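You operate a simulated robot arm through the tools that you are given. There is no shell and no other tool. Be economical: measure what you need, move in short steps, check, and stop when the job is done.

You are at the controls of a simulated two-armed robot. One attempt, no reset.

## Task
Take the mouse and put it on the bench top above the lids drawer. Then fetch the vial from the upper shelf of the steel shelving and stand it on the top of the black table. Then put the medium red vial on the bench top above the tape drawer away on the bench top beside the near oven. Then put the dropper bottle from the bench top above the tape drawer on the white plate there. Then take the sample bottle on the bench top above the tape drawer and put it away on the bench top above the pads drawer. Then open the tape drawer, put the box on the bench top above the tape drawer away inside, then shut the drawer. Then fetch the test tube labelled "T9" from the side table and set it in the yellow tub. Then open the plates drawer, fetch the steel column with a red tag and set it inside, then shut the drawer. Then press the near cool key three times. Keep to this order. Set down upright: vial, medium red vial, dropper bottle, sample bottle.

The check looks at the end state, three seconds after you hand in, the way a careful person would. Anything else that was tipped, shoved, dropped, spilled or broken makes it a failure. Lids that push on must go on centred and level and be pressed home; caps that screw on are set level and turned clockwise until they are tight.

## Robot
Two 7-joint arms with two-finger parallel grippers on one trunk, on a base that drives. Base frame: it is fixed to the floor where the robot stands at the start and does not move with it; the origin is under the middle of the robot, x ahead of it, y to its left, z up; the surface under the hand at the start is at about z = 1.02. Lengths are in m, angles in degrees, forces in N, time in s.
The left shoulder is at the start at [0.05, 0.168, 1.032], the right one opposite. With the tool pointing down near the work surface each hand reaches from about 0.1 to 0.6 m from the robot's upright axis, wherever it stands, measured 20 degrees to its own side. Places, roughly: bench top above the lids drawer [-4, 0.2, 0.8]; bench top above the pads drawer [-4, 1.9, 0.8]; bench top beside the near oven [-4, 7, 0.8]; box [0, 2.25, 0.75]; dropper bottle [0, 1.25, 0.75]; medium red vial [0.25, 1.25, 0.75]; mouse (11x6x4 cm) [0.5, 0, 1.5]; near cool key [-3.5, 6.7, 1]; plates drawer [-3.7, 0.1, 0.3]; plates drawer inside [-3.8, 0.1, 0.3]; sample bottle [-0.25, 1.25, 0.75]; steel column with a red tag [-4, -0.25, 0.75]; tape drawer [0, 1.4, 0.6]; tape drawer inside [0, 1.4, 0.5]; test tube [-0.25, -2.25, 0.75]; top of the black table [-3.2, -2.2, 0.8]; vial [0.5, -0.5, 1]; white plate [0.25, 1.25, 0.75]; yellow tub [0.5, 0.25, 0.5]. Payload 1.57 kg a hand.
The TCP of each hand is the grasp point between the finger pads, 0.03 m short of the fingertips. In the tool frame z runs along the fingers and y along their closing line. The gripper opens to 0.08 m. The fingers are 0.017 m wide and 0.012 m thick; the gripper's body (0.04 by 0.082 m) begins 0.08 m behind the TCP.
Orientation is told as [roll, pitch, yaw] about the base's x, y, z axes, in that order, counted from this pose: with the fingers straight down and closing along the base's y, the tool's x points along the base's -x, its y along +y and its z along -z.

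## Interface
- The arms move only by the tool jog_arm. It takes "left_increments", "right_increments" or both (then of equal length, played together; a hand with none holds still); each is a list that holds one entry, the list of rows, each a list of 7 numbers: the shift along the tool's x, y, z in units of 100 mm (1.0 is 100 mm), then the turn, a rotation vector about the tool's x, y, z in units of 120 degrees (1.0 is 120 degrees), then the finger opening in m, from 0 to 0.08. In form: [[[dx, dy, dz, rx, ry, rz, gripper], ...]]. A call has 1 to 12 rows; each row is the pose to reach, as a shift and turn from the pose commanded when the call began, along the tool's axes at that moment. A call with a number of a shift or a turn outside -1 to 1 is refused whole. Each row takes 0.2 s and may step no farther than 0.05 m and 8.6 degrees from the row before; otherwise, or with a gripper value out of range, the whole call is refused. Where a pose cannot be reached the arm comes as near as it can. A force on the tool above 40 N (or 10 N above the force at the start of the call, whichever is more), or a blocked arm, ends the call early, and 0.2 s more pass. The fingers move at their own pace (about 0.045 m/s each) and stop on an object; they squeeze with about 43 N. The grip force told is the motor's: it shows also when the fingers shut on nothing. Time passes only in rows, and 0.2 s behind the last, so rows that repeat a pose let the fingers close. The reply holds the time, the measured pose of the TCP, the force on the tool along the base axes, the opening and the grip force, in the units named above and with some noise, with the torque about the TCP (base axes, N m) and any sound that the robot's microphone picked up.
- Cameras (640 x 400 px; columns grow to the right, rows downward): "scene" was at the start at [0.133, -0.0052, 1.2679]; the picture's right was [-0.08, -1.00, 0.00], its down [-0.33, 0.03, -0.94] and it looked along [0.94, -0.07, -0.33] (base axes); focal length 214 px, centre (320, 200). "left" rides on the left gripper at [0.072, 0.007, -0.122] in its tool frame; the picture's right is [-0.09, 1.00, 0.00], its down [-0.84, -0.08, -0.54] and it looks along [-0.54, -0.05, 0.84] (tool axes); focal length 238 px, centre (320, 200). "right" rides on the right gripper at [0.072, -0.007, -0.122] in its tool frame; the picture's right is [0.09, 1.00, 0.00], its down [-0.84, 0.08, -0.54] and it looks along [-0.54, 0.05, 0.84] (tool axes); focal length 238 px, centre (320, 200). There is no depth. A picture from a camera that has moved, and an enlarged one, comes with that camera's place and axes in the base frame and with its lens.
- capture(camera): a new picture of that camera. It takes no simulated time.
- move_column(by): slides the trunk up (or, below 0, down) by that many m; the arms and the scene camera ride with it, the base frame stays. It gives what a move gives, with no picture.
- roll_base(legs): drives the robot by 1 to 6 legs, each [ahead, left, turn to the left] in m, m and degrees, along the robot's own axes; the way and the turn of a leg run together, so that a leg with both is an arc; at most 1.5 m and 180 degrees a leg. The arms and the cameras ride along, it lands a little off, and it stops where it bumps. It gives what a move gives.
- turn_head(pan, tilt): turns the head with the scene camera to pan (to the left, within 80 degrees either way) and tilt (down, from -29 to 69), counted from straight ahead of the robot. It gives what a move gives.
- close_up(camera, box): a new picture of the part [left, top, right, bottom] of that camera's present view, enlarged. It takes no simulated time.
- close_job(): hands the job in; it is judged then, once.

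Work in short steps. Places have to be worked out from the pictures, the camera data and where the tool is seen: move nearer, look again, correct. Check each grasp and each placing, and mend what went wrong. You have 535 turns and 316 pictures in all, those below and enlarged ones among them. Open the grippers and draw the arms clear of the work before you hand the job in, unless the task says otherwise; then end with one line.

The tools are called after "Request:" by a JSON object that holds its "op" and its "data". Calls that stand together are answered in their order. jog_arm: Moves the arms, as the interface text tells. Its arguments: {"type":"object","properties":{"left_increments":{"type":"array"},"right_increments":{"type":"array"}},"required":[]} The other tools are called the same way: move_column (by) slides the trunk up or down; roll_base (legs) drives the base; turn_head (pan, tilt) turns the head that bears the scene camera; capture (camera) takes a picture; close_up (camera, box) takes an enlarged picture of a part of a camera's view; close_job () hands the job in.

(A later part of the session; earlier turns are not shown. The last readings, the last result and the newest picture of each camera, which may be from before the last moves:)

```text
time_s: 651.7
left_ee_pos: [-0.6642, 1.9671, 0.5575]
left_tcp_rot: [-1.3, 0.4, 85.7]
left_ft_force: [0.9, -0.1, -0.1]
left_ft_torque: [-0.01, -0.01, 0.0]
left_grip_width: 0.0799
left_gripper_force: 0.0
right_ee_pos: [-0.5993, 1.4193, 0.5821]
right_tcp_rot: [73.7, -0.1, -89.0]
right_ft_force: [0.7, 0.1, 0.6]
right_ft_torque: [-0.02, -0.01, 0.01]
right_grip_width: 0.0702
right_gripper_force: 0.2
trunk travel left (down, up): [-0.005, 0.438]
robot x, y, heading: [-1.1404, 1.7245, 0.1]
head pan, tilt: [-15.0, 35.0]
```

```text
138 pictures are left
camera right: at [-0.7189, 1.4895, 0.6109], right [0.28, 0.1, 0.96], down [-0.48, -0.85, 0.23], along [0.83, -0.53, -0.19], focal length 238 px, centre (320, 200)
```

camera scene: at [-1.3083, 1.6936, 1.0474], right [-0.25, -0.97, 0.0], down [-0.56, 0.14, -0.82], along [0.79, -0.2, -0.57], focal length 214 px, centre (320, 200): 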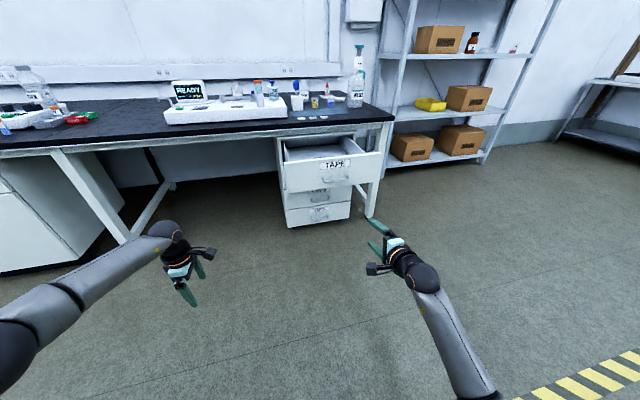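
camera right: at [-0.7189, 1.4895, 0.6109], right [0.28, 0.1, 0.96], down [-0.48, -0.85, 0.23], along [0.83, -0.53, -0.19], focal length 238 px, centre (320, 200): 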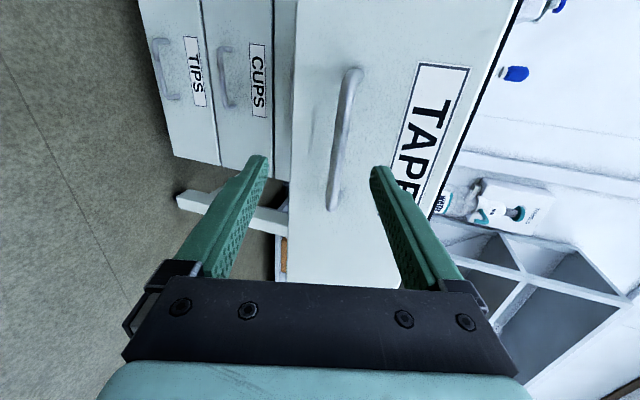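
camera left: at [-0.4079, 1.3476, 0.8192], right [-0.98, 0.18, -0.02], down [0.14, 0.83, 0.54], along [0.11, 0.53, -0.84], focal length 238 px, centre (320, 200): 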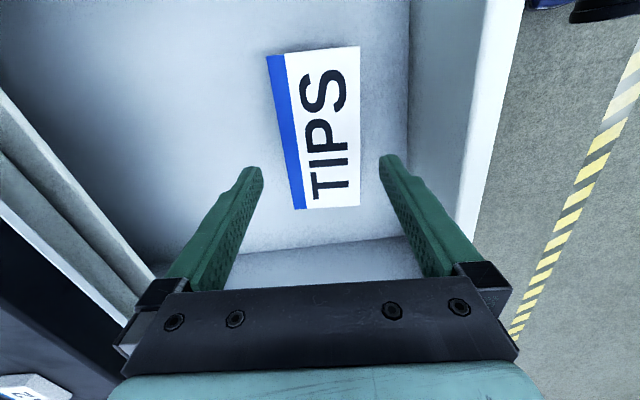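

Aligned around the handle. Push in with the base.

Request:
{"op": "roll_base", "data": {"legs": [[0.25, 0, 0]]}}

Request:
{"op": "roll_base", "data": {"legs": [[0.1, 0, 0]]}}

Request:
{"op": "capture", "data": {"camera": "scene"}}

Request:
{"op": "capture", "data": {"camera": "right"}}

```text
time_s: 653.5
left_ee_pos: [-0.4154, 1.9666, 0.5571]
left_tcp_rot: [-1.3, 0.4, 85.4]
left_ft_force: [0.3, 0.3, 0.0]
left_ft_torque: [0.0, 0.01, 0.01]
left_grip_width: 0.0799
left_gripper_force: 0.0
right_ee_pos: [-0.3499, 1.4182, 0.5831]
right_tcp_rot: [73.7, -0.1, -89.1]
right_ft_force: [0.0, -0.1, 0.0]
right_ft_torque: [-0.01, -0.02, 0.0]
right_grip_width: 0.0699
right_gripper_force: 0.0
trunk travel left (down, up): [-0.005, 0.438]
robot x, y, heading: [-0.8945, 1.7256, -0.2]
head pan, tilt: [-15.0, 35.0]
```

```text
time_s: 654.7
left_ee_pos: [-0.3221, 1.9665, 0.5565]
left_tcp_rot: [-1.4, 0.3, 85.5]
left_ft_force: [0.6, 0.3, -0.2]
left_ft_torque: [0.01, -0.04, 0.01]
left_grip_width: 0.0798
left_gripper_force: 0.0
right_ee_pos: [-0.2616, 1.4188, 0.582]
right_tcp_rot: [73.9, -0.1, -89.1]
right_ft_force: [-9.5, 0.7, -0.3]
right_ft_torque: [0.01, -0.24, -0.05]
right_grip_width: 0.067
right_gripper_force: 0.0
trunk travel left (down, up): [-0.005, 0.438]
robot x, y, heading: [-0.8012, 1.7204, -0.3]
head pan, tilt: [-15.0, 35.0]
stopped in leg 1: the force on the tool passed its limit at 100 N (the readings are from after the stop); the commanded pose is now the measured one
```

```text
137 pictures are left
camera scene: at [-0.6749, 1.7026, 1.0474], right [-0.26, -0.97, 0.0], down [-0.55, 0.15, -0.82], along [0.79, -0.21, -0.57], focal length 214 px, centre (320, 200)
```

scene: 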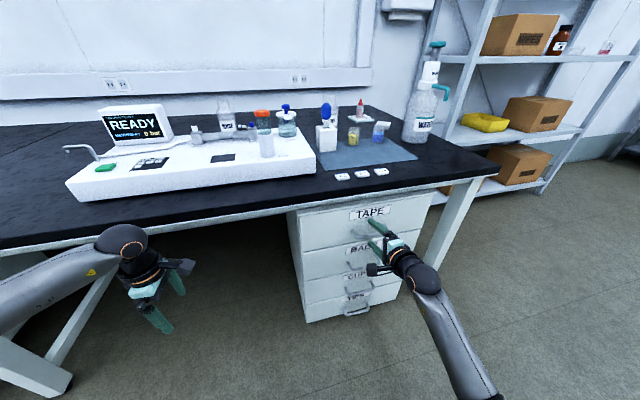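

```text
136 pictures are left
camera right: at [-0.3809, 1.4895, 0.6111], right [0.28, 0.1, 0.96], down [-0.48, -0.84, 0.23], along [0.83, -0.53, -0.19], focal length 238 px, centre (320, 200)
```

right: 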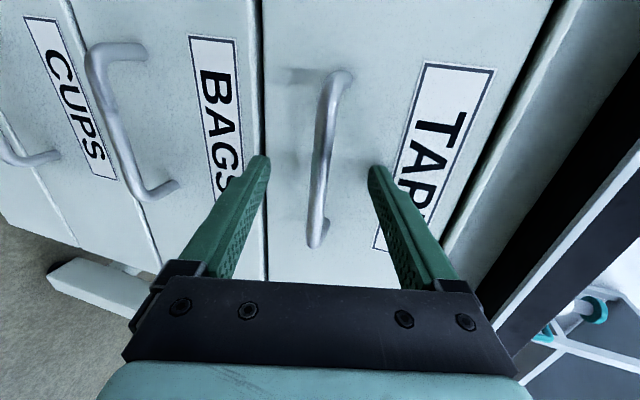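

Drawer shut flush. Next, the T9 test tube on the side table. Back off and drive there.

Request:
{"op": "roll_base", "data": {"legs": [[-0.5, 0, 0], [0, 0, -90], [1.45, 0, 0], [1.3, 0, 0], [0, 0.8, 0]]}}

Request:
{"op": "move_column", "data": {"by": 0.3}}

Request:
{"op": "turn_head", "data": {"pan": 0, "tilt": 20}}

Request:
{"op": "capture", "data": {"camera": "scene"}}

```text
time_s: 681.0
left_ee_pos: [-0.2599, -1.451, 0.557]
left_tcp_rot: [-1.4, 0.3, -3.9]
left_ft_force: [-0.1, 0.0, 0.1]
left_ft_torque: [0.01, 0.01, -0.01]
left_grip_width: 0.0801
left_gripper_force: 0.1
right_ee_pos: [-0.8056, -1.5193, 0.5844]
right_tcp_rot: [73.9, -0.1, -178.5]
right_ft_force: [0.0, -0.1, -0.4]
right_ft_torque: [-0.01, -0.02, 0.0]
right_grip_width: 0.0698
right_gripper_force: 0.0
trunk travel left (down, up): [-0.005, 0.438]
robot x, y, heading: [-0.5059, -0.9805, -89.3]
head pan, tilt: [-15.0, 35.0]
```

```text
time_s: 684.0
left_ee_pos: [-0.2607, -1.4507, 0.857]
left_tcp_rot: [-1.3, 0.3, -4.0]
left_ft_force: [0.4, 0.9, 0.3]
left_ft_torque: [-0.03, -0.01, -0.01]
left_grip_width: 0.08
left_gripper_force: 0.0
right_ee_pos: [-0.8073, -1.5203, 0.8833]
right_tcp_rot: [73.9, -0.1, -178.6]
right_ft_force: [0.6, 0.4, -0.5]
right_ft_torque: [-0.03, 0.01, -0.01]
right_grip_width: 0.0702
right_gripper_force: 0.2
trunk travel left (down, up): [-0.305, 0.138]
robot x, y, heading: [-0.5069, -0.9796, -89.3]
head pan, tilt: [-15.0, 35.0]
```

```text
time_s: 684.8
left_ee_pos: [-0.2603, -1.4511, 0.8569]
left_tcp_rot: [-1.2, 0.3, -4.0]
left_ft_force: [-0.7, -0.1, -0.2]
left_ft_torque: [-0.02, 0.0, 0.0]
left_grip_width: 0.08
left_gripper_force: 0.0
right_ee_pos: [-0.8057, -1.5202, 0.8834]
right_tcp_rot: [73.9, -0.2, -178.5]
right_ft_force: [-0.6, -0.9, -0.3]
right_ft_torque: [0.01, 0.01, 0.0]
right_grip_width: 0.0699
right_gripper_force: 0.0
trunk travel left (down, up): [-0.305, 0.138]
robot x, y, heading: [-0.5075, -0.9776, -89.3]
head pan, tilt: [0.0, 20.0]
```

```text
135 pictures are left
camera scene: at [-0.5053, -1.108, 1.3712], right [-1.0, -0.01, 0.0], down [0.0, 0.34, -0.94], along [0.01, -0.94, -0.34], focal length 214 px, centre (320, 200)
```

scene: 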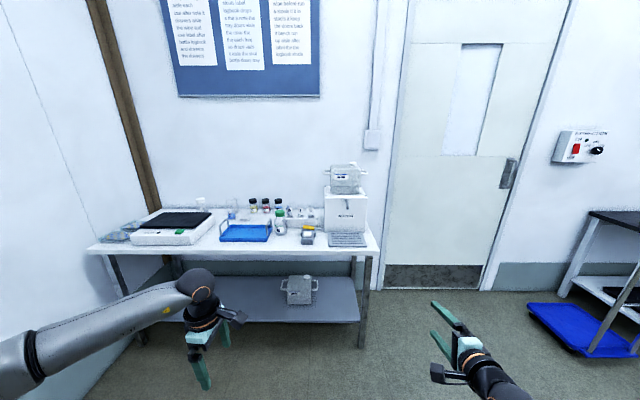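

Request:
{"op": "close_up", "data": {"camera": "scene", "box": [80, 170, 390, 300]}}

```text
2.06 times, centred on (235, 235) of scene
camera zoom: at [-0.5053, -1.108, 1.3712], right [-1.0, -0.01, 0.0], down [0.0, 0.34, -0.94], along [0.01, -0.94, -0.34], focal length 443 px, centre (496, 128)
```

zoom: 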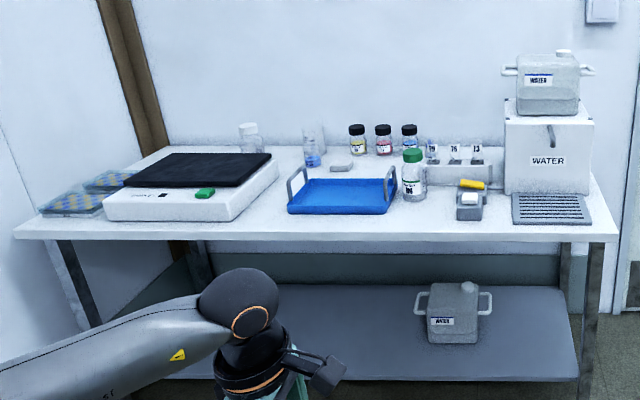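

Three tubes stand in a rack at the back. Move closer for a look.

Request:
{"op": "roll_base", "data": {"legs": [[0.35, 0.0, -0.7]]}}

Request:
{"op": "turn_head", "data": {"pan": 10, "tilt": 30}}

Request:
{"op": "close_up", "data": {"camera": "scene", "box": [220, 100, 420, 225]}}

```text
time_s: 687.0
left_ee_pos: [-0.2624, -1.7982, 0.8575]
left_tcp_rot: [-1.2, 0.2, -4.5]
left_ft_force: [0.3, 0.9, 0.1]
left_ft_torque: [0.02, 0.04, 0.02]
left_grip_width: 0.0801
left_gripper_force: 0.1
right_ee_pos: [-0.8089, -1.8641, 0.8833]
right_tcp_rot: [73.9, -0.1, -179.1]
right_ft_force: [-0.4, 0.1, -0.5]
right_ft_torque: [0.0, -0.01, 0.01]
right_grip_width: 0.0701
right_gripper_force: 0.2
trunk travel left (down, up): [-0.305, 0.138]
robot x, y, heading: [-0.5085, -1.3194, -89.6]
head pan, tilt: [0.0, 20.0]
```

```text
time_s: 687.8
left_ee_pos: [-0.2618, -1.7989, 0.8576]
left_tcp_rot: [-1.3, 0.3, -4.5]
left_ft_force: [0.2, 0.2, 0.2]
left_ft_torque: [0.01, 0.02, 0.01]
left_grip_width: 0.08
left_gripper_force: 0.0
right_ee_pos: [-0.8084, -1.862, 0.884]
right_tcp_rot: [73.9, -0.1, -178.9]
right_ft_force: [-0.3, -0.2, 0.3]
right_ft_torque: [0.01, 0.01, -0.02]
right_grip_width: 0.0701
right_gripper_force: 0.1
trunk travel left (down, up): [-0.305, 0.138]
robot x, y, heading: [-0.5086, -1.3216, -89.5]
head pan, tilt: [10.0, 30.0]
```

```text
3.20 times, centred on (320, 162) of scene
camera zoom: at [-0.4888, -1.4497, 1.3552], right [-0.98, -0.17, 0.0], down [-0.09, 0.49, -0.87], along [0.15, -0.85, -0.5], focal length 686 px, centre (320, 320)
```

zoom: 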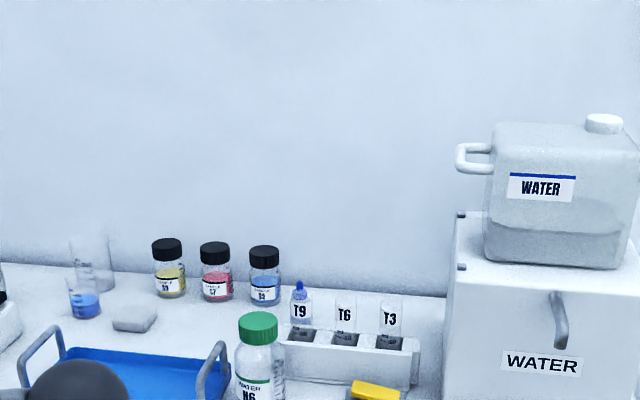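

T9 is the left tube at ≈(−0.302,−2.333), top z≈0.89. Reorient the left hand to yaw 0, tilt −24°.

Request:
{"op": "jog_arm", "data": {"left_increments": [[[0, 0, -0.1, 0, 0, 0.07, 0.06], [0, 0, -0.2, 0, 0, 0.14, 0.06], [0, 0, -0.3, 0, 0, 0.21, 0.05], [0, 0, -0.4, 0, 0, 0.28, 0.05], [0, 0, -0.5, 0, 0, 0.35, 0.05], [0, 0, -0.6, 0, 0, 0.42, 0.05], [0, 0, -0.7, 0, 0, 0.49, 0.05], [0, 0, -0.8, 0, 0, 0.56, 0.05], [0, 0, -0.9, 0, 0, 0.63, 0.05], [0, 0, -1, 0, 0, 0.7, 0.05], [0, 0, -1, 0, 0, 0.71, 0.05]]]}}

Request:
{"op": "jog_arm", "data": {"left_increments": [[[-0.1, 0, -0.1, 0, -0.07, 0, 0.05], [-0.2, 0, -0.2, 0, -0.14, 0, 0.05], [-0.3, 0, -0.3, 0, -0.2, 0, 0.05], [-0.5, 0, -0.5, 0, -0.2, 0, 0.05]]]}}

```text
time_s: 690.2
left_ee_pos: [-0.2611, -1.7979, 0.9569]
left_tcp_rot: [-0.5, -1.2, -89.8]
left_ft_force: [-0.1, -0.7, 0.0]
left_ft_torque: [0.02, -0.01, -0.02]
left_grip_width: 0.05
left_gripper_force: 0.0
right_ee_pos: [-0.8093, -1.8618, 0.8831]
right_tcp_rot: [73.9, -0.1, -179.1]
right_ft_force: [-0.4, 0.1, 0.2]
right_ft_torque: [0.03, -0.04, -0.02]
right_grip_width: 0.0699
right_gripper_force: 0.1
trunk travel left (down, up): [-0.305, 0.138]
robot x, y, heading: [-0.5064, -1.3236, -89.8]
head pan, tilt: [10.0, 30.0]
```

```text
time_s: 691.2
left_ee_pos: [-0.261, -1.8468, 1.0082]
left_tcp_rot: [-0.5, -25.4, -89.5]
left_ft_force: [-0.4, -0.7, 0.3]
left_ft_torque: [0.03, 0.01, 0.02]
left_grip_width: 0.0499
left_gripper_force: 0.1
right_ee_pos: [-0.8088, -1.8622, 0.8844]
right_tcp_rot: [74.0, -0.1, -178.9]
right_ft_force: [0.3, 0.1, 0.1]
right_ft_torque: [0.05, -0.02, 0.01]
right_grip_width: 0.0703
right_gripper_force: 0.0
trunk travel left (down, up): [-0.305, 0.138]
robot x, y, heading: [-0.5055, -1.3207, -89.7]
head pan, tilt: [10.0, 30.0]
```

Retract the right hand to stay clear of the water dispenser, then drive forward.

Request:
{"op": "jog_arm", "data": {"right_increments": [[[0, -0.07, -0.24, 0, 0, 0, 0.05], [0, -0.14, -0.48, 0, 0, 0, 0.05], [0, -0.21, -0.72, 0, 0, 0, 0.05], [0, -0.28, -0.96, 0, 0, 0, 0.05]]]}}

Request:
{"op": "jog_arm", "data": {"right_increments": [[[0, -0.07, -0.24, 0, 0, 0, 0.05], [0, -0.14, -0.48, 0, 0, 0, 0.05], [0, -0.21, -0.72, 0, 0, 0, 0.05], [0, -0.28, -0.96, 0, 0, 0, 0.05]]]}}

Request:
{"op": "roll_base", "data": {"legs": [[0.3, -0.04, 0]]}}

Request:
{"op": "capture", "data": {"camera": "left"}}

Request:
{"op": "capture", "data": {"camera": "scene"}}

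```text
time_s: 692.2
left_ee_pos: [-0.2608, -1.8459, 1.0072]
left_tcp_rot: [-0.5, -25.3, -89.5]
left_ft_force: [0.8, 0.6, 0.3]
left_ft_torque: [-0.02, -0.02, 0.0]
left_grip_width: 0.0499
left_gripper_force: 0.1
right_ee_pos: [-0.8111, -1.7635, 0.8843]
right_tcp_rot: [74.0, 0.0, -179.1]
right_ft_force: [-0.1, -0.3, 0.2]
right_ft_torque: [-0.03, 0.0, 0.01]
right_grip_width: 0.05
right_gripper_force: 0.1
trunk travel left (down, up): [-0.305, 0.138]
robot x, y, heading: [-0.5083, -1.3211, -90.0]
head pan, tilt: [10.0, 30.0]
```

```text
time_s: 693.2
left_ee_pos: [-0.2609, -1.8467, 1.0073]
left_tcp_rot: [-0.6, -25.2, -89.6]
left_ft_force: [-0.7, 0.0, 0.0]
left_ft_torque: [0.03, 0.01, 0.01]
left_grip_width: 0.05
left_gripper_force: 0.1
right_ee_pos: [-0.8124, -1.6628, 0.8832]
right_tcp_rot: [73.9, -0.1, -178.8]
right_ft_force: [0.5, 0.1, 0.4]
right_ft_torque: [-0.01, -0.04, -0.02]
right_grip_width: 0.0499
right_gripper_force: 0.0
trunk travel left (down, up): [-0.305, 0.138]
robot x, y, heading: [-0.5023, -1.3206, -90.0]
head pan, tilt: [10.0, 30.0]
```

```text
time_s: 695.2
left_ee_pos: [-0.2957, -2.1388, 1.0056]
left_tcp_rot: [-0.5, -25.2, -89.2]
left_ft_force: [-0.5, 0.1, 0.0]
left_ft_torque: [0.0, 0.02, 0.0]
left_grip_width: 0.05
left_gripper_force: 0.0
right_ee_pos: [-0.8473, -1.9599, 0.8829]
right_tcp_rot: [73.9, -0.1, -178.5]
right_ft_force: [0.1, 0.3, -0.1]
right_ft_torque: [-0.01, 0.0, -0.01]
right_grip_width: 0.0499
right_gripper_force: 0.1
trunk travel left (down, up): [-0.305, 0.138]
robot x, y, heading: [-0.5423, -1.6186, -89.5]
head pan, tilt: [10.0, 30.0]
```

```text
132 pictures are left
camera left: at [-0.2889, -2.0222, 1.0862], right [1.0, -0.07, 0.03], down [-0.06, -0.53, 0.85], along [-0.04, -0.85, -0.53], focal length 238 px, centre (320, 200)
```

left: 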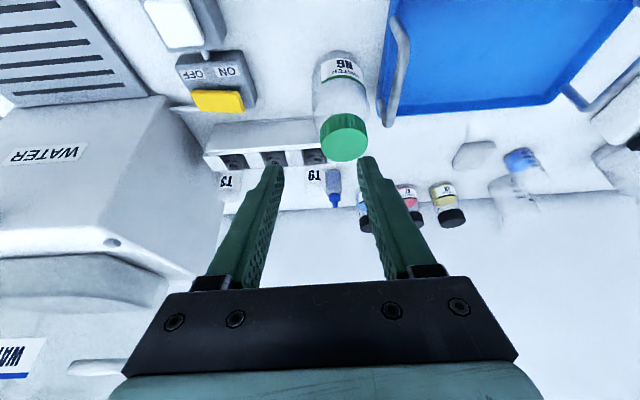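

```text
131 pictures are left
camera scene: at [-0.5263, -1.7441, 1.3551], right [-0.98, -0.18, 0.0], down [-0.09, 0.49, -0.87], along [0.16, -0.85, -0.5], focal length 214 px, centre (320, 200)
```

scene: 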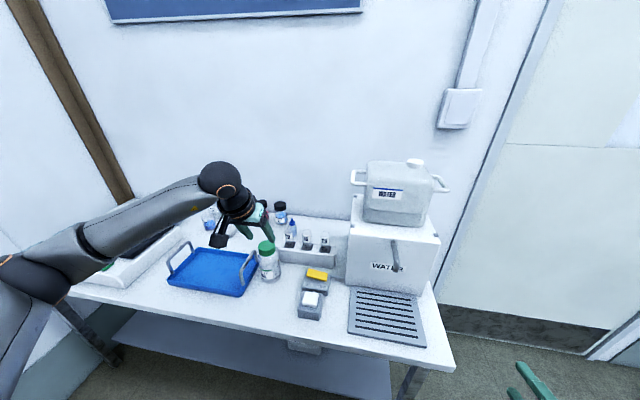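

Zoom on the rack from the wrist camera and the head camera.

Request:
{"op": "close_up", "data": {"camera": "left", "box": [190, 100, 390, 225]}}

Request:
{"op": "close_up", "data": {"camera": "scene", "box": [240, 190, 360, 290]}}

```text
3.20 times, centred on (290, 162) of left
camera zoom: at [-0.2889, -2.0222, 1.0862], right [1.0, -0.07, 0.03], down [-0.06, -0.53, 0.85], along [-0.04, -0.85, -0.53], focal length 763 px, centre (416, 320)
```

zoom: 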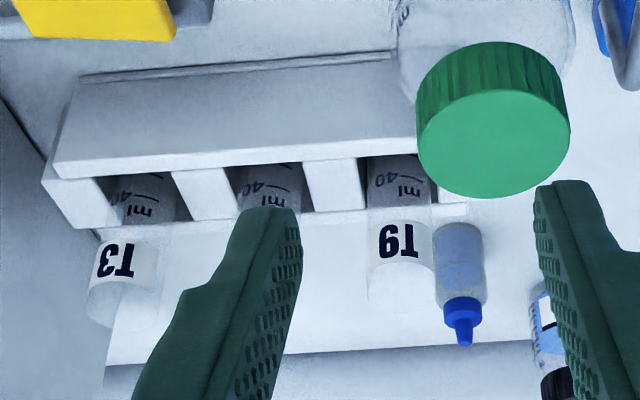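

```text
4.00 times, centred on (300, 240) of scene
camera zoom: at [-0.5263, -1.7441, 1.3551], right [-0.98, -0.18, 0.0], down [-0.09, 0.49, -0.87], along [0.16, -0.85, -0.5], focal length 858 px, centre (400, 40)
```

zoom: 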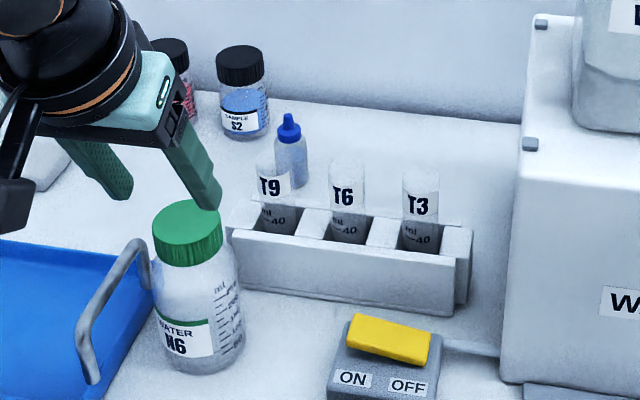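

T9 ≈(−0.305,−2.328), Ø≈3 cm; N6 bottle in front at (−0.27,−2.20), top 0.90. Extend the hand above T9 at height.

Request:
{"op": "jog_arm", "data": {"left_increments": [[[-0.23, 0, 0.1, 0, 0, 0, 0.055], [-0.46, 0, 0.21, 0, 0, 0, 0.055], [-0.69, -0.05, 0.32, 0, 0, 0, 0.055], [-0.91, -0.1, 0.42, 0, 0, 0, 0.055]]]}}

Request:
{"op": "roll_base", "data": {"legs": [[0.045, 0, 0]]}}

Request:
{"op": "jog_arm", "data": {"left_increments": [[[-0.2, 0, 0.1, 0, 0, 0, 0.055], [-0.4, 0, 0.19, 0, 0, 0, 0.055], [-0.4, 0, 0.19, 0, 0, 0, 0.055]]]}}

Request:
{"op": "capture", "data": {"camera": "left"}}

```text
time_s: 696.2
left_ee_pos: [-0.3022, -2.2389, 1.0102]
left_tcp_rot: [-0.6, -25.4, -89.1]
left_ft_force: [0.5, -0.9, -0.4]
left_ft_torque: [-0.01, 0.02, 0.02]
left_grip_width: 0.0551
left_gripper_force: 0.0
right_ee_pos: [-0.8471, -1.9601, 0.8829]
right_tcp_rot: [73.9, -0.1, -178.5]
right_ft_force: [0.3, 0.6, -0.3]
right_ft_torque: [0.02, 0.0, 0.04]
right_grip_width: 0.0502
right_gripper_force: 0.0
trunk travel left (down, up): [-0.305, 0.138]
robot x, y, heading: [-0.5409, -1.6173, -89.8]
head pan, tilt: [10.0, 30.0]
```

```text
time_s: 697.1
left_ee_pos: [-0.3019, -2.2843, 1.0095]
left_tcp_rot: [-0.4, -25.3, -89.1]
left_ft_force: [0.2, 0.9, -0.8]
left_ft_torque: [-0.03, 0.02, 0.03]
left_grip_width: 0.055
left_gripper_force: 0.1
right_ee_pos: [-0.8463, -2.0046, 0.883]
right_tcp_rot: [73.9, -0.1, -178.5]
right_ft_force: [-0.3, -0.6, 0.0]
right_ft_torque: [0.02, 0.01, 0.02]
right_grip_width: 0.05
right_gripper_force: 0.1
trunk travel left (down, up): [-0.305, 0.138]
robot x, y, heading: [-0.5418, -1.6614, -89.5]
head pan, tilt: [10.0, 30.0]
```

```text
time_s: 697.9
left_ee_pos: [-0.3012, -2.329, 1.0086]
left_tcp_rot: [-0.6, -25.3, -89.1]
left_ft_force: [0.2, -0.2, 0.1]
left_ft_torque: [-0.02, -0.01, 0.0]
left_grip_width: 0.055
left_gripper_force: 0.0
right_ee_pos: [-0.8465, -2.0058, 0.8838]
right_tcp_rot: [73.9, -0.1, -178.5]
right_ft_force: [-0.3, -0.9, 0.4]
right_ft_torque: [0.04, 0.03, -0.04]
right_grip_width: 0.05
right_gripper_force: 0.0
trunk travel left (down, up): [-0.305, 0.138]
robot x, y, heading: [-0.5418, -1.6617, -89.3]
head pan, tilt: [10.0, 30.0]
```

```text
128 pictures are left
camera left: at [-0.2953, -2.2121, 1.087], right [1.0, -0.07, 0.03], down [-0.06, -0.53, 0.85], along [-0.04, -0.85, -0.53], focal length 238 px, centre (320, 200)
```

left: 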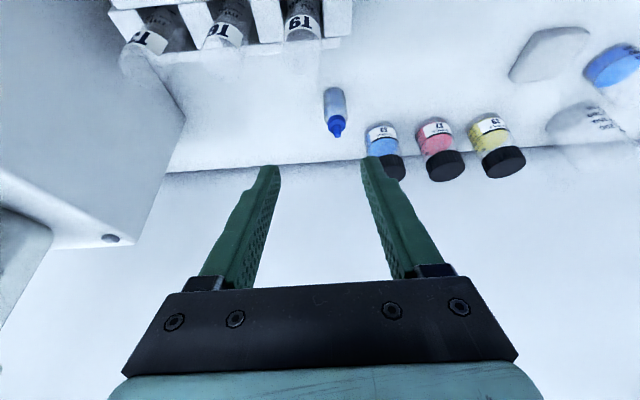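

Refined T9 ≈(−0.309,−2.311). Adjust and descend to just above its rim.

Request:
{"op": "jog_arm", "data": {"left_increments": [[[0.17, -0.08, -0.08, 0, 0, 0, 0.055], [0.29, -0.08, 0.17, 0, 0, 0, 0.055], [0.41, -0.08, 0.43, 0, 0, 0, 0.055], [0.51, -0.08, 0.64, 0, 0, 0, 0.055], [0.51, -0.08, 0.64, 0, 0, 0, 0.055]]]}}

Request:
{"op": "capture", "data": {"camera": "left"}}

Request:
{"op": "close_up", "data": {"camera": "scene", "box": [220, 190, 360, 300]}}

```text
time_s: 699.1
left_ee_pos: [-0.3102, -2.311, 0.929]
left_tcp_rot: [-0.5, -25.4, -89.0]
left_ft_force: [0.5, -0.5, -0.4]
left_ft_torque: [-0.03, -0.01, -0.01]
left_grip_width: 0.055
left_gripper_force: 0.1
right_ee_pos: [-0.847, -2.0048, 0.8832]
right_tcp_rot: [73.9, -0.1, -178.4]
right_ft_force: [1.0, 0.1, 0.6]
right_ft_torque: [0.01, 0.01, -0.01]
right_grip_width: 0.05
right_gripper_force: 0.2
trunk travel left (down, up): [-0.305, 0.138]
robot x, y, heading: [-0.5424, -1.6579, -89.6]
head pan, tilt: [10.0, 30.0]
```

```text
127 pictures are left
camera left: at [-0.3049, -2.1928, 1.0079], right [1.0, -0.07, 0.03], down [-0.06, -0.53, 0.85], along [-0.04, -0.85, -0.53], focal length 238 px, centre (320, 200)
```

left: 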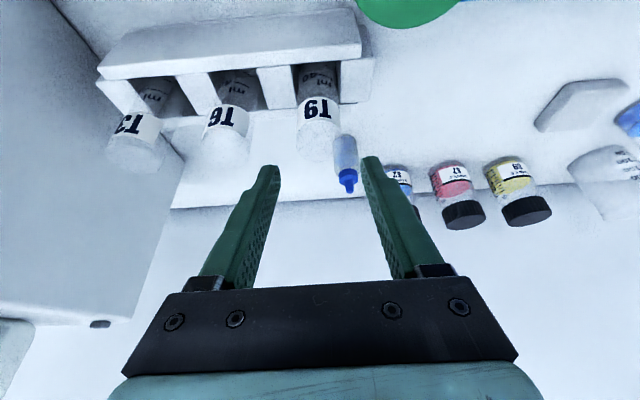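

```text
3.64 times, centred on (290, 245) of scene
camera zoom: at [-0.5258, -1.7887, 1.3552], right [-0.98, -0.18, 0.0], down [-0.09, 0.49, -0.87], along [0.16, -0.85, -0.5], focal length 780 px, centre (429, 36)
```

zoom: 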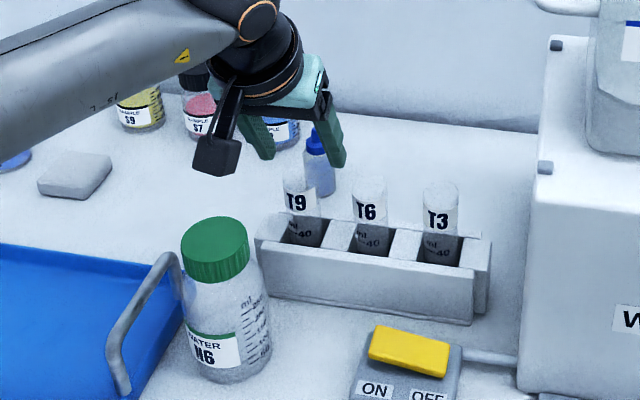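

Aligned. Descend 6.5 cm around the tube and close.

Request:
{"op": "jog_arm", "data": {"left_increments": [[[0.1, 0, 0.2, 0, 0, 0, 0.055], [0.19, 0, 0.4, 0, 0, 0, 0.055], [0.277, 0, 0.588, 0, 0, 0, 0.055], [0.277, 0, 0.588, 0, 0, 0, 0.055]]]}}

Request:
{"op": "capture", "data": {"camera": "left"}}

```text
time_s: 700.1
left_ee_pos: [-0.31, -2.3093, 0.8638]
left_tcp_rot: [-0.5, -25.2, -89.0]
left_ft_force: [-0.6, -0.3, 0.7]
left_ft_torque: [0.0, 0.01, 0.03]
left_grip_width: 0.055
left_gripper_force: 0.0
right_ee_pos: [-0.8466, -2.0056, 0.8835]
right_tcp_rot: [73.9, -0.1, -178.5]
right_ft_force: [0.2, -1.2, 0.1]
right_ft_torque: [0.0, -0.01, 0.04]
right_grip_width: 0.0499
right_gripper_force: 0.1
trunk travel left (down, up): [-0.305, 0.138]
robot x, y, heading: [-0.5468, -1.6578, -89.3]
head pan, tilt: [10.0, 30.0]
```

```text
125 pictures are left
camera left: at [-0.3042, -2.1921, 0.9423], right [1.0, -0.07, 0.03], down [-0.06, -0.53, 0.85], along [-0.04, -0.85, -0.53], focal length 238 px, centre (320, 200)
```

left: 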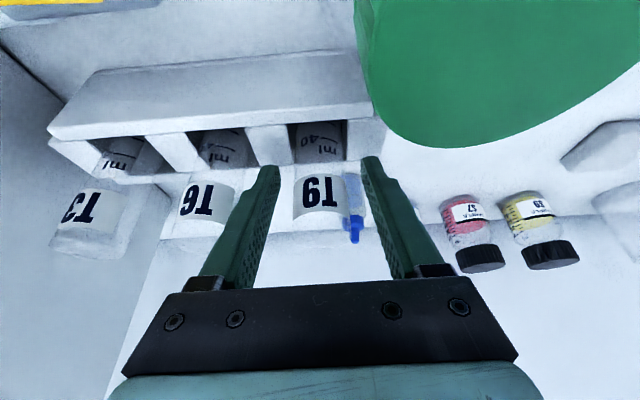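

Tube between the pads. Close and lift straight up.

Request:
{"op": "jog_arm", "data": {"left_increments": [[[0, 0, 0, 0, 0, 0, 0.045], [0, 0, 0, 0, 0, 0, 0.035], [0, 0, 0, 0, 0, 0, 0.02], [0, 0, 0, 0, 0, 0, 0.015], [0, 0, 0, 0, 0, 0, 0.015]]]}}

Request:
{"op": "jog_arm", "data": {"left_increments": [[[-0.04, 0, -0.09, 0, 0, 0, 0.015], [-0.13, 0, -0.27, 0, 0, 0, 0.015], [-0.24, 0, -0.5, 0, 0, 0, 0.015], [-0.34, 0, -0.72, 0, 0, 0, 0.015], [-0.42, 0, -0.9, 0, 0, 0, 0.015]]]}}

Request:
{"op": "capture", "data": {"camera": "scene"}}

```text
time_s: 701.3
left_ee_pos: [-0.3106, -2.3091, 0.8638]
left_tcp_rot: [-0.5, -25.3, -89.0]
left_ft_force: [0.1, -0.1, 0.1]
left_ft_torque: [0.01, 0.01, -0.04]
left_grip_width: 0.0308
left_gripper_force: 38.5
right_ee_pos: [-0.847, -2.0054, 0.8824]
right_tcp_rot: [73.9, -0.2, -178.5]
right_ft_force: [0.2, -0.4, 0.6]
right_ft_torque: [0.02, 0.03, 0.0]
right_grip_width: 0.0499
right_gripper_force: 0.1
trunk travel left (down, up): [-0.305, 0.138]
robot x, y, heading: [-0.5409, -1.6625, -89.8]
head pan, tilt: [10.0, 30.0]
```

```text
time_s: 702.5
left_ee_pos: [-0.309, -2.3077, 0.9634]
left_tcp_rot: [-0.5, -25.3, -89.0]
left_ft_force: [-1.0, 0.5, -0.7]
left_ft_torque: [-0.02, 0.02, -0.02]
left_grip_width: 0.0307
left_gripper_force: 39.4
right_ee_pos: [-0.8467, -2.0057, 0.8848]
right_tcp_rot: [73.8, -0.1, -178.6]
right_ft_force: [-0.8, -1.2, 1.5]
right_ft_torque: [0.04, -0.01, -0.03]
right_grip_width: 0.0502
right_gripper_force: 0.0
trunk travel left (down, up): [-0.305, 0.138]
robot x, y, heading: [-0.5452, -1.6618, -89.6]
head pan, tilt: [10.0, 30.0]
```

```text
124 pictures are left
camera scene: at [-0.5259, -1.7886, 1.3552], right [-0.98, -0.18, 0.0], down [-0.09, 0.49, -0.87], along [0.16, -0.85, -0.5], focal length 214 px, centre (320, 200)
```

scene: 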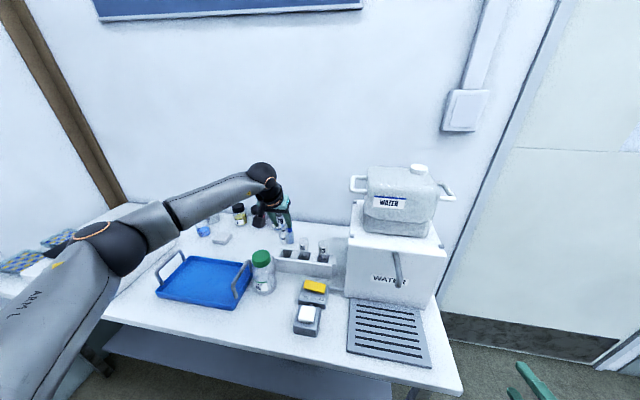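

Lift higher (column +0.13) so the tube clears the N6 bottle, then check.

Request:
{"op": "move_column", "data": {"by": 0.13}}

Request:
{"op": "close_up", "data": {"camera": "scene", "box": [200, 160, 380, 320]}}

```text
time_s: 704.1
left_ee_pos: [-0.3097, -2.309, 1.0927]
left_tcp_rot: [-0.5, -25.1, -89.0]
left_ft_force: [0.0, 0.1, 0.2]
left_ft_torque: [-0.06, 0.0, -0.01]
left_grip_width: 0.0306
left_gripper_force: 39.7
right_ee_pos: [-0.8468, -2.0058, 1.0136]
right_tcp_rot: [73.9, -0.1, -178.5]
right_ft_force: [1.0, -0.7, -0.2]
right_ft_torque: [0.0, -0.01, 0.02]
right_grip_width: 0.05
right_gripper_force: 0.0
trunk travel left (down, up): [-0.435, 0.008]
robot x, y, heading: [-0.5419, -1.6642, -89.4]
head pan, tilt: [10.0, 30.0]
```

```text
2.50 times, centred on (290, 240) of scene
camera zoom: at [-0.5258, -1.7888, 1.4851], right [-0.98, -0.18, 0.0], down [-0.09, 0.49, -0.87], along [0.16, -0.85, -0.5], focal length 536 px, centre (395, 100)
```

zoom: 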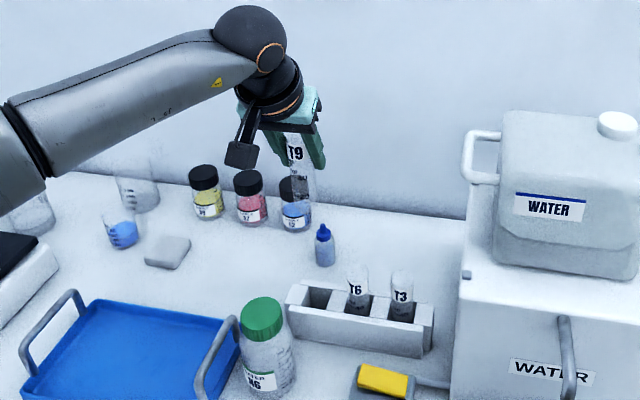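

T9 is out, rack undisturbed. Back away and go to the shelving for the tub.

Request:
{"op": "roll_base", "data": {"legs": [[-0.55, 0, 0], [0, 0, 89.4], [-0.1, 0.95, 0]]}}

Request:
{"op": "move_column", "data": {"by": -0.36}}

Request:
{"op": "turn_head", "data": {"pan": 10, "tilt": 25}}

Request:
{"op": "capture", "data": {"camera": "scene"}}

```text
time_s: 719.3
left_ee_pos: [0.001, 0.0627, 1.0915]
left_tcp_rot: [-0.5, -25.3, 0.2]
left_ft_force: [0.9, 0.4, 0.6]
left_ft_torque: [0.01, 0.0, -0.04]
left_grip_width: 0.0307
left_gripper_force: 39.3
right_ee_pos: [-0.3095, -0.4729, 1.013]
right_tcp_rot: [73.9, -0.1, -89.3]
right_ft_force: [0.1, -0.5, -0.1]
right_ft_torque: [0.03, 0.02, -0.04]
right_grip_width: 0.0502
right_gripper_force: 0.2
trunk travel left (down, up): [-0.435, 0.008]
robot x, y, heading: [-0.648, -0.1654, 0.0]
head pan, tilt: [10.0, 30.0]
```

```text
time_s: 722.8
left_ee_pos: [0.0012, 0.0616, 0.7316]
left_tcp_rot: [-0.6, -25.3, 0.2]
left_ft_force: [0.0, 0.5, -0.4]
left_ft_torque: [-0.01, 0.03, -0.03]
left_grip_width: 0.0309
left_gripper_force: 39.9
right_ee_pos: [-0.3084, -0.4728, 0.6534]
right_tcp_rot: [73.9, -0.1, -89.3]
right_ft_force: [0.0, 0.2, 0.3]
right_ft_torque: [0.04, -0.01, 0.01]
right_grip_width: 0.0501
right_gripper_force: 0.1
trunk travel left (down, up): [-0.075, 0.368]
robot x, y, heading: [-0.6511, -0.1616, -0.2]
head pan, tilt: [10.0, 30.0]
```

```text
time_s: 723.4
left_ee_pos: [-0.0006, 0.0617, 0.732]
left_tcp_rot: [-0.5, -25.3, 0.2]
left_ft_force: [-0.3, -0.5, -0.7]
left_ft_torque: [0.02, 0.02, -0.03]
left_grip_width: 0.0309
left_gripper_force: 40.0
right_ee_pos: [-0.3097, -0.474, 0.6529]
right_tcp_rot: [74.0, 0.0, -89.1]
right_ft_force: [0.4, 0.4, 0.7]
right_ft_torque: [-0.02, 0.02, -0.04]
right_grip_width: 0.0502
right_gripper_force: 0.1
trunk travel left (down, up): [-0.075, 0.368]
robot x, y, heading: [-0.65, -0.1618, -0.4]
head pan, tilt: [10.0, 25.0]
```

```text
122 pictures are left
camera scene: at [-0.5177, -0.1465, 1.1331], right [0.17, -0.99, 0.0], down [-0.42, -0.07, -0.91], along [0.89, 0.15, -0.42], focal length 214 px, centre (320, 200)
```

scene: 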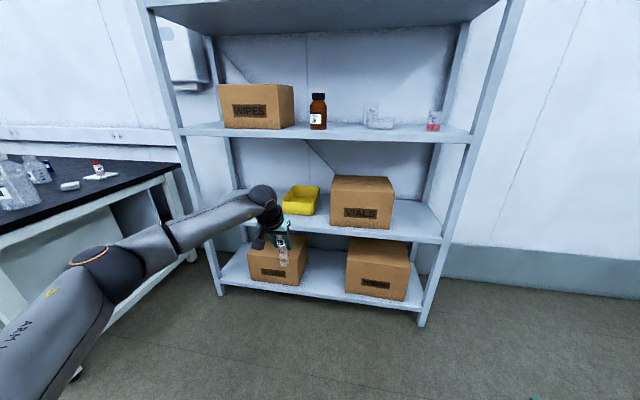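

Zoom on the tub.

Request:
{"op": "close_up", "data": {"camera": "scene", "box": [220, 160, 400, 260]}}

Request:
{"op": "capture", "data": {"camera": "left"}}

```text
3.56 times, centred on (310, 210) of scene
camera zoom: at [-0.5177, -0.1465, 1.1331], right [0.17, -0.99, 0.0], down [-0.42, -0.07, -0.91], along [0.89, 0.15, -0.42], focal length 763 px, centre (356, 164)
```

zoom: 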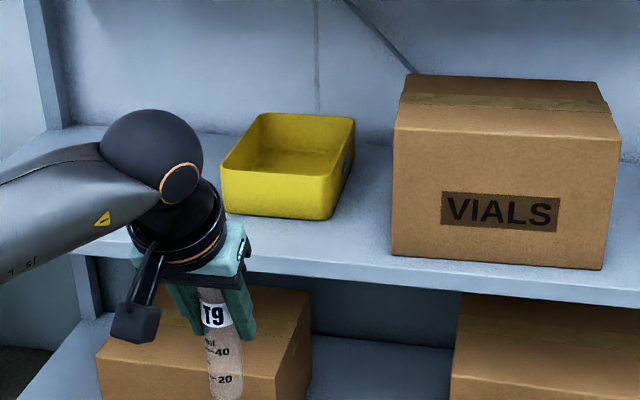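

```text
120 pictures are left
camera left: at [-0.1157, 0.0685, 0.811], right [0.08, 1.0, 0.03], down [0.53, -0.07, 0.85], along [0.85, -0.05, -0.53], focal length 238 px, centre (320, 200)
```

left: 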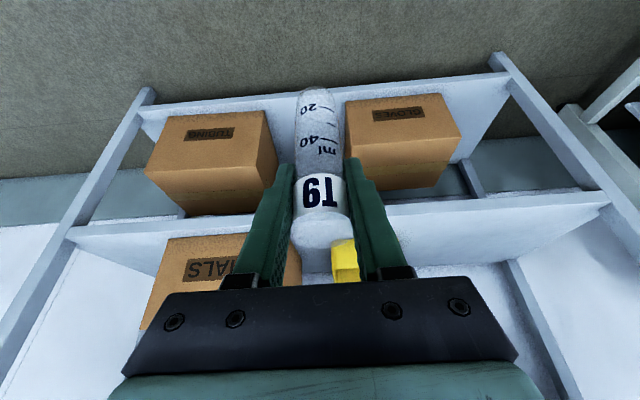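

Tub: x≈0.53–0.78, y≈0.07–0.26, floor ≈0.545, rim ≈0.615. Tilt the hand to 60° so the tube leans, bottom forward, then enter above the rim.

Request:
{"op": "jog_arm", "data": {"left_increments": [[[0, 0, 0, 0, -0.07, 0, 0.015], [0, 0, 0, 0, -0.14, 0, 0.015], [0, 0, 0, 0, -0.21, 0, 0.015], [0, 0, 0, 0, -0.28, 0, 0.015], [0, 0, 0, 0, -0.29, 0, 0.015]]]}}

Request:
{"op": "roll_base", "data": {"legs": [[0.35, 0.095, 0.3]]}}

Request:
{"op": "capture", "data": {"camera": "left"}}

Request:
{"op": "capture", "data": {"camera": "scene"}}

```text
time_s: 724.6
left_ee_pos: [0.0015, 0.0615, 0.7321]
left_tcp_rot: [-1.0, -60.3, 0.9]
left_ft_force: [-0.7, -0.5, 0.3]
left_ft_torque: [0.01, 0.0, -0.01]
left_grip_width: 0.0307
left_gripper_force: 39.5
right_ee_pos: [-0.3086, -0.4726, 0.6531]
right_tcp_rot: [73.9, -0.1, -89.1]
right_ft_force: [0.4, 0.3, 0.1]
right_ft_torque: [-0.01, -0.04, 0.0]
right_grip_width: 0.0501
right_gripper_force: 0.0
trunk travel left (down, up): [-0.075, 0.368]
robot x, y, heading: [-0.6496, -0.1631, -0.1]
head pan, tilt: [10.0, 25.0]
```

```text
time_s: 727.0
left_ee_pos: [0.3581, 0.1548, 0.7318]
left_tcp_rot: [-0.9, -60.1, 0.9]
left_ft_force: [1.0, 0.0, 0.3]
left_ft_torque: [-0.04, -0.01, 0.01]
left_grip_width: 0.0308
left_gripper_force: 39.4
right_ee_pos: [0.0469, -0.3799, 0.6537]
right_tcp_rot: [73.9, -0.1, -89.1]
right_ft_force: [-0.4, -0.5, 0.6]
right_ft_torque: [-0.01, -0.03, -0.01]
right_grip_width: 0.0501
right_gripper_force: 0.1
trunk travel left (down, up): [-0.075, 0.368]
robot x, y, heading: [-0.2892, -0.0714, -0.5]
head pan, tilt: [10.0, 25.0]
```

```text
119 pictures are left
camera left: at [0.216, 0.1605, 0.7298], right [0.04, 1.0, 0.07], down [-0.05, -0.07, 1.0], along [1.0, -0.05, 0.05], focal length 238 px, centre (320, 200)
```

left: 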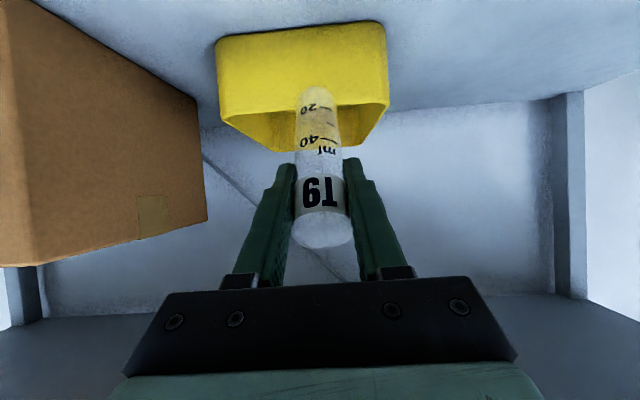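

```text
118 pictures are left
camera scene: at [-0.1614, -0.054, 1.1332], right [0.17, -0.99, 0.0], down [-0.42, -0.07, -0.91], along [0.89, 0.15, -0.42], focal length 214 px, centre (320, 200)
```

scene: 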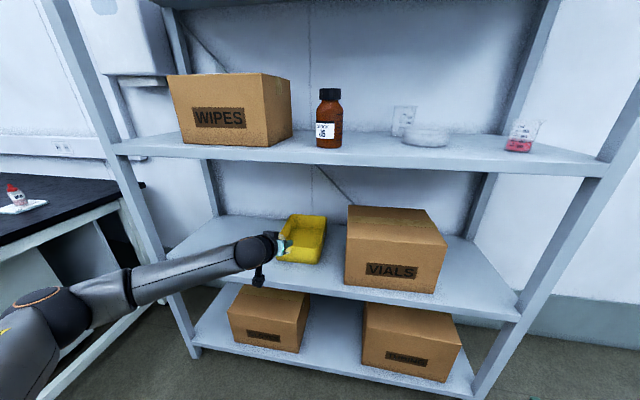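

Raise 2 cm for margin and drive in to place the tube over the tub's back half.

Request:
{"op": "move_column", "data": {"by": 0.025}}

Request:
{"op": "roll_base", "data": {"legs": [[0.26, 0, 0.3]]}}

Request:
{"op": "capture", "data": {"camera": "left"}}

Request:
{"op": "capture", "data": {"camera": "scene"}}

```text
time_s: 727.7
left_ee_pos: [0.3577, 0.1531, 0.756]
left_tcp_rot: [-1.0, -60.0, 0.9]
left_ft_force: [0.1, 0.5, -0.2]
left_ft_torque: [-0.01, 0.0, 0.01]
left_grip_width: 0.0307
left_gripper_force: 39.9
right_ee_pos: [0.0481, -0.3801, 0.6771]
right_tcp_rot: [74.0, 0.0, -89.3]
right_ft_force: [-0.7, 0.3, 0.6]
right_ft_torque: [-0.03, 0.02, 0.01]
right_grip_width: 0.05
right_gripper_force: 0.1
trunk travel left (down, up): [-0.1, 0.343]
robot x, y, heading: [-0.2916, -0.0711, -0.3]
head pan, tilt: [10.0, 25.0]
```

```text
time_s: 729.6
left_ee_pos: [0.619, 0.1608, 0.7568]
left_tcp_rot: [-0.8, -60.1, 1.5]
left_ft_force: [-0.3, -0.2, -0.4]
left_ft_torque: [0.04, 0.01, -0.02]
left_grip_width: 0.0306
left_gripper_force: 39.4
right_ee_pos: [0.3136, -0.3767, 0.6776]
right_tcp_rot: [73.9, -0.1, -88.6]
right_ft_force: [0.5, -1.1, -0.3]
right_ft_torque: [-0.01, 0.02, -0.01]
right_grip_width: 0.0501
right_gripper_force: 0.0
trunk travel left (down, up): [-0.1, 0.343]
robot x, y, heading: [-0.0275, -0.0733, 0.6]
head pan, tilt: [10.0, 25.0]
```

```text
117 pictures are left
camera left: at [0.4777, 0.1656, 0.7548], right [0.04, 1.0, 0.07], down [-0.05, -0.07, 1.0], along [1.0, -0.04, 0.05], focal length 238 px, centre (320, 200)
```

left: 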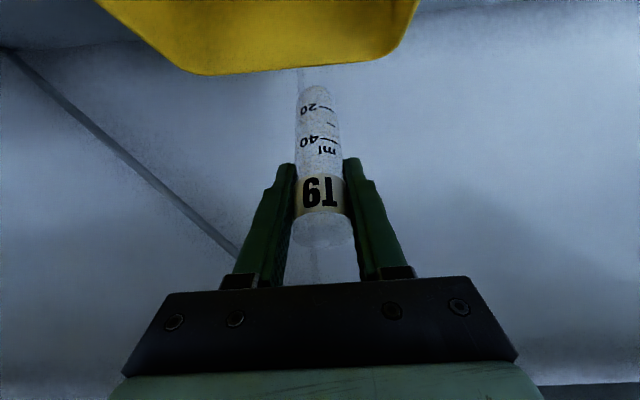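

```text
116 pictures are left
camera scene: at [0.1024, -0.0523, 1.1582], right [0.18, -0.98, 0.0], down [-0.42, -0.08, -0.91], along [0.89, 0.16, -0.42], focal length 214 px, centre (320, 200)
```

scene: 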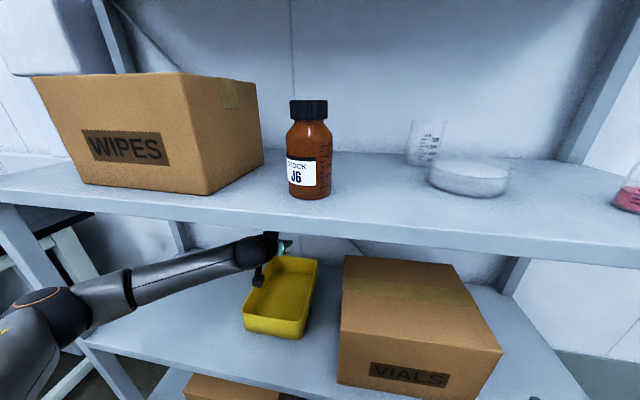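

Tub actually x≈0.475–0.72, y≈0.06–0.225. Shift back 3 cm and right 1.5 cm, then lower.

Request:
{"op": "roll_base", "data": {"legs": [[-0.03, -0.015, -0.5]]}}

Request:
{"op": "move_column", "data": {"by": -0.085}}

Request:
{"op": "close_up", "data": {"camera": "scene", "box": [200, 180, 400, 330]}}

Request:
{"op": "capture", "data": {"camera": "left"}}

```text
time_s: 730.4
left_ee_pos: [0.5913, 0.1408, 0.7567]
left_tcp_rot: [-0.9, -60.1, 0.9]
left_ft_force: [0.1, -0.5, 0.6]
left_ft_torque: [0.0, 0.02, 0.03]
left_grip_width: 0.031
left_gripper_force: 39.7
right_ee_pos: [0.2815, -0.3942, 0.6782]
right_tcp_rot: [73.9, -0.2, -89.2]
right_ft_force: [-0.5, -0.3, -0.9]
right_ft_torque: [0.0, -0.03, 0.01]
right_grip_width: 0.0501
right_gripper_force: 0.0
trunk travel left (down, up): [-0.1, 0.343]
robot x, y, heading: [-0.0601, -0.0827, -0.2]
head pan, tilt: [10.0, 25.0]
```

```text
time_s: 731.6
left_ee_pos: [0.5922, 0.1395, 0.671]
left_tcp_rot: [-0.8, -60.1, 0.9]
left_ft_force: [-0.4, -0.4, -0.2]
left_ft_torque: [0.02, 0.02, 0.0]
left_grip_width: 0.0307
left_gripper_force: 40.0
right_ee_pos: [0.2808, -0.3941, 0.5929]
right_tcp_rot: [73.9, -0.1, -89.2]
right_ft_force: [-0.4, 0.0, 0.4]
right_ft_torque: [0.02, 0.0, 0.03]
right_grip_width: 0.0501
right_gripper_force: 0.1
trunk travel left (down, up): [-0.015, 0.428]
robot x, y, heading: [-0.0568, -0.0882, -0.2]
head pan, tilt: [10.0, 25.0]
```

```text
2.67 times, centred on (300, 255) of scene
camera zoom: at [0.0723, -0.0682, 1.0732], right [0.17, -0.99, 0.0], down [-0.42, -0.07, -0.91], along [0.89, 0.16, -0.42], focal length 572 px, centre (373, 53)
```

zoom: 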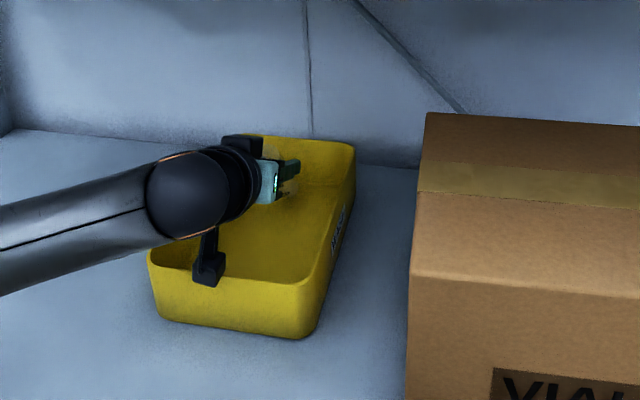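

```text
114 pictures are left
camera left: at [0.4496, 0.1465, 0.6698], right [0.04, 1.0, 0.07], down [-0.05, -0.07, 1.0], along [1.0, -0.05, 0.05], focal length 238 px, centre (320, 200)
```

left: 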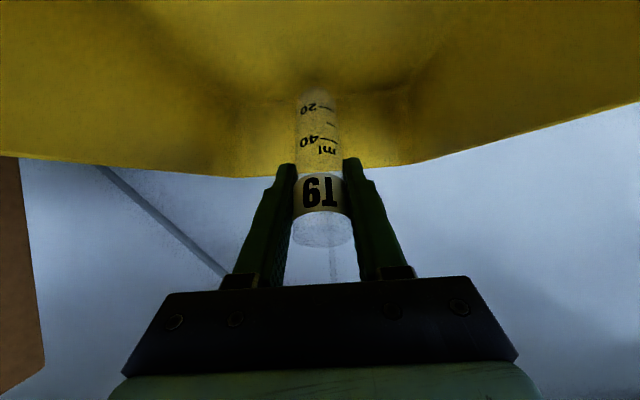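

Lower ~2 cm more (watching the wrist camera vs. the rim), then release.

Request:
{"op": "jog_arm", "data": {"left_increments": [[[0.06, 0, 0.035, 0, 0, 0, 0.015], [0.11, 0, 0.06, 0, 0, 0, 0.015], [0.156, 0, 0.09, 0, 0, 0, 0.015], [0.156, 0, 0.09, 0, 0, 0, 0.015]]]}}

```text
time_s: 732.3
left_ee_pos: [0.5945, 0.141, 0.6743]
left_tcp_rot: [-1.6, -61.3, 1.6]
left_ft_force: [-0.4, -0.3, 15.2]
left_ft_torque: [-0.02, 2.3, 0.0]
left_grip_width: 0.0308
left_gripper_force: 39.6
right_ee_pos: [0.2805, -0.3933, 0.593]
right_tcp_rot: [74.0, 0.0, -89.2]
right_ft_force: [1.2, 0.7, 0.3]
right_ft_torque: [0.03, -0.05, 0.01]
right_grip_width: 0.0501
right_gripper_force: 0.0
trunk travel left (down, up): [-0.015, 0.428]
robot x, y, heading: [-0.0567, -0.0849, -0.2]
head pan, tilt: [10.0, 25.0]
stopped in row 3 (left hand): the force on the tool passed its limit at 46 N (the readings are from after the stop); the commanded pose is now the measured one
```

The wrist camera touches the tub's rim. Raise, tilt back to 45° to lift the camera, then lower again.

Request:
{"op": "move_column", "data": {"by": 0.02}}

Request:
{"op": "jog_arm", "data": {"left_increments": [[[0, 0, 0, 0, 0.06, 0, 0.015], [0, 0, 0, 0, 0.12, 0, 0.015], [0, 0, 0, 0, 0.135, 0, 0.015]]]}}

Request:
{"op": "move_column", "data": {"by": -0.02}}

Request:
{"op": "move_column", "data": {"by": -0.012}}

```text
time_s: 732.9
left_ee_pos: [0.5926, 0.1415, 0.6878]
left_tcp_rot: [-1.1, -60.9, 1.3]
left_ft_force: [0.9, 0.1, 0.0]
left_ft_torque: [0.0, 0.0, 0.0]
left_grip_width: 0.0307
left_gripper_force: 39.5
right_ee_pos: [0.281, -0.3944, 0.613]
right_tcp_rot: [73.8, 0.0, -89.1]
right_ft_force: [-0.2, -0.6, -0.7]
right_ft_torque: [0.01, -0.01, 0.0]
right_grip_width: 0.0501
right_gripper_force: 0.1
trunk travel left (down, up): [-0.035, 0.408]
robot x, y, heading: [-0.0615, -0.0869, -0.5]
head pan, tilt: [10.0, 25.0]
```

```text
time_s: 733.7
left_ee_pos: [0.5931, 0.1404, 0.6888]
left_tcp_rot: [-0.9, -44.7, 0.8]
left_ft_force: [1.3, -0.8, 0.3]
left_ft_torque: [-0.01, 0.0, -0.02]
left_grip_width: 0.0305
left_gripper_force: 39.9
right_ee_pos: [0.2816, -0.3938, 0.6134]
right_tcp_rot: [74.0, -0.1, -89.1]
right_ft_force: [0.1, 0.2, 0.7]
right_ft_torque: [0.01, 0.0, -0.04]
right_grip_width: 0.05
right_gripper_force: 0.1
trunk travel left (down, up): [-0.035, 0.408]
robot x, y, heading: [-0.0549, -0.0817, 0.1]
head pan, tilt: [10.0, 25.0]
```

```text
time_s: 734.4
left_ee_pos: [0.5929, 0.1404, 0.6758]
left_tcp_rot: [-1.1, -45.4, 0.8]
left_ft_force: [-1.7, 0.5, 16.1]
left_ft_torque: [0.02, -0.32, 0.04]
left_grip_width: 0.0305
left_gripper_force: 39.8
right_ee_pos: [0.2815, -0.3942, 0.5944]
right_tcp_rot: [74.0, -0.1, -89.1]
right_ft_force: [1.1, -0.4, -0.3]
right_ft_torque: [0.04, -0.01, -0.01]
right_grip_width: 0.05
right_gripper_force: 0.1
trunk travel left (down, up): [-0.015, 0.428]
robot x, y, heading: [-0.0612, -0.0835, -0.2]
head pan, tilt: [10.0, 25.0]
```

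```text
time_s: 735.0
left_ee_pos: [0.5938, 0.1416, 0.6632]
left_tcp_rot: [-1.1, -45.3, 1.0]
left_ft_force: [-2.5, 2.4, 23.3]
left_ft_torque: [0.15, -0.46, 0.05]
left_grip_width: 0.0307
left_gripper_force: 40.0
right_ee_pos: [0.2818, -0.3931, 0.5811]
right_tcp_rot: [74.0, 0.0, -89.1]
right_ft_force: [0.3, 0.2, 0.7]
right_ft_torque: [-0.06, 0.0, 0.04]
right_grip_width: 0.0501
right_gripper_force: 0.0
trunk travel left (down, up): [-0.003, 0.44]
robot x, y, heading: [-0.0583, -0.0851, -0.1]
head pan, tilt: [10.0, 25.0]
```

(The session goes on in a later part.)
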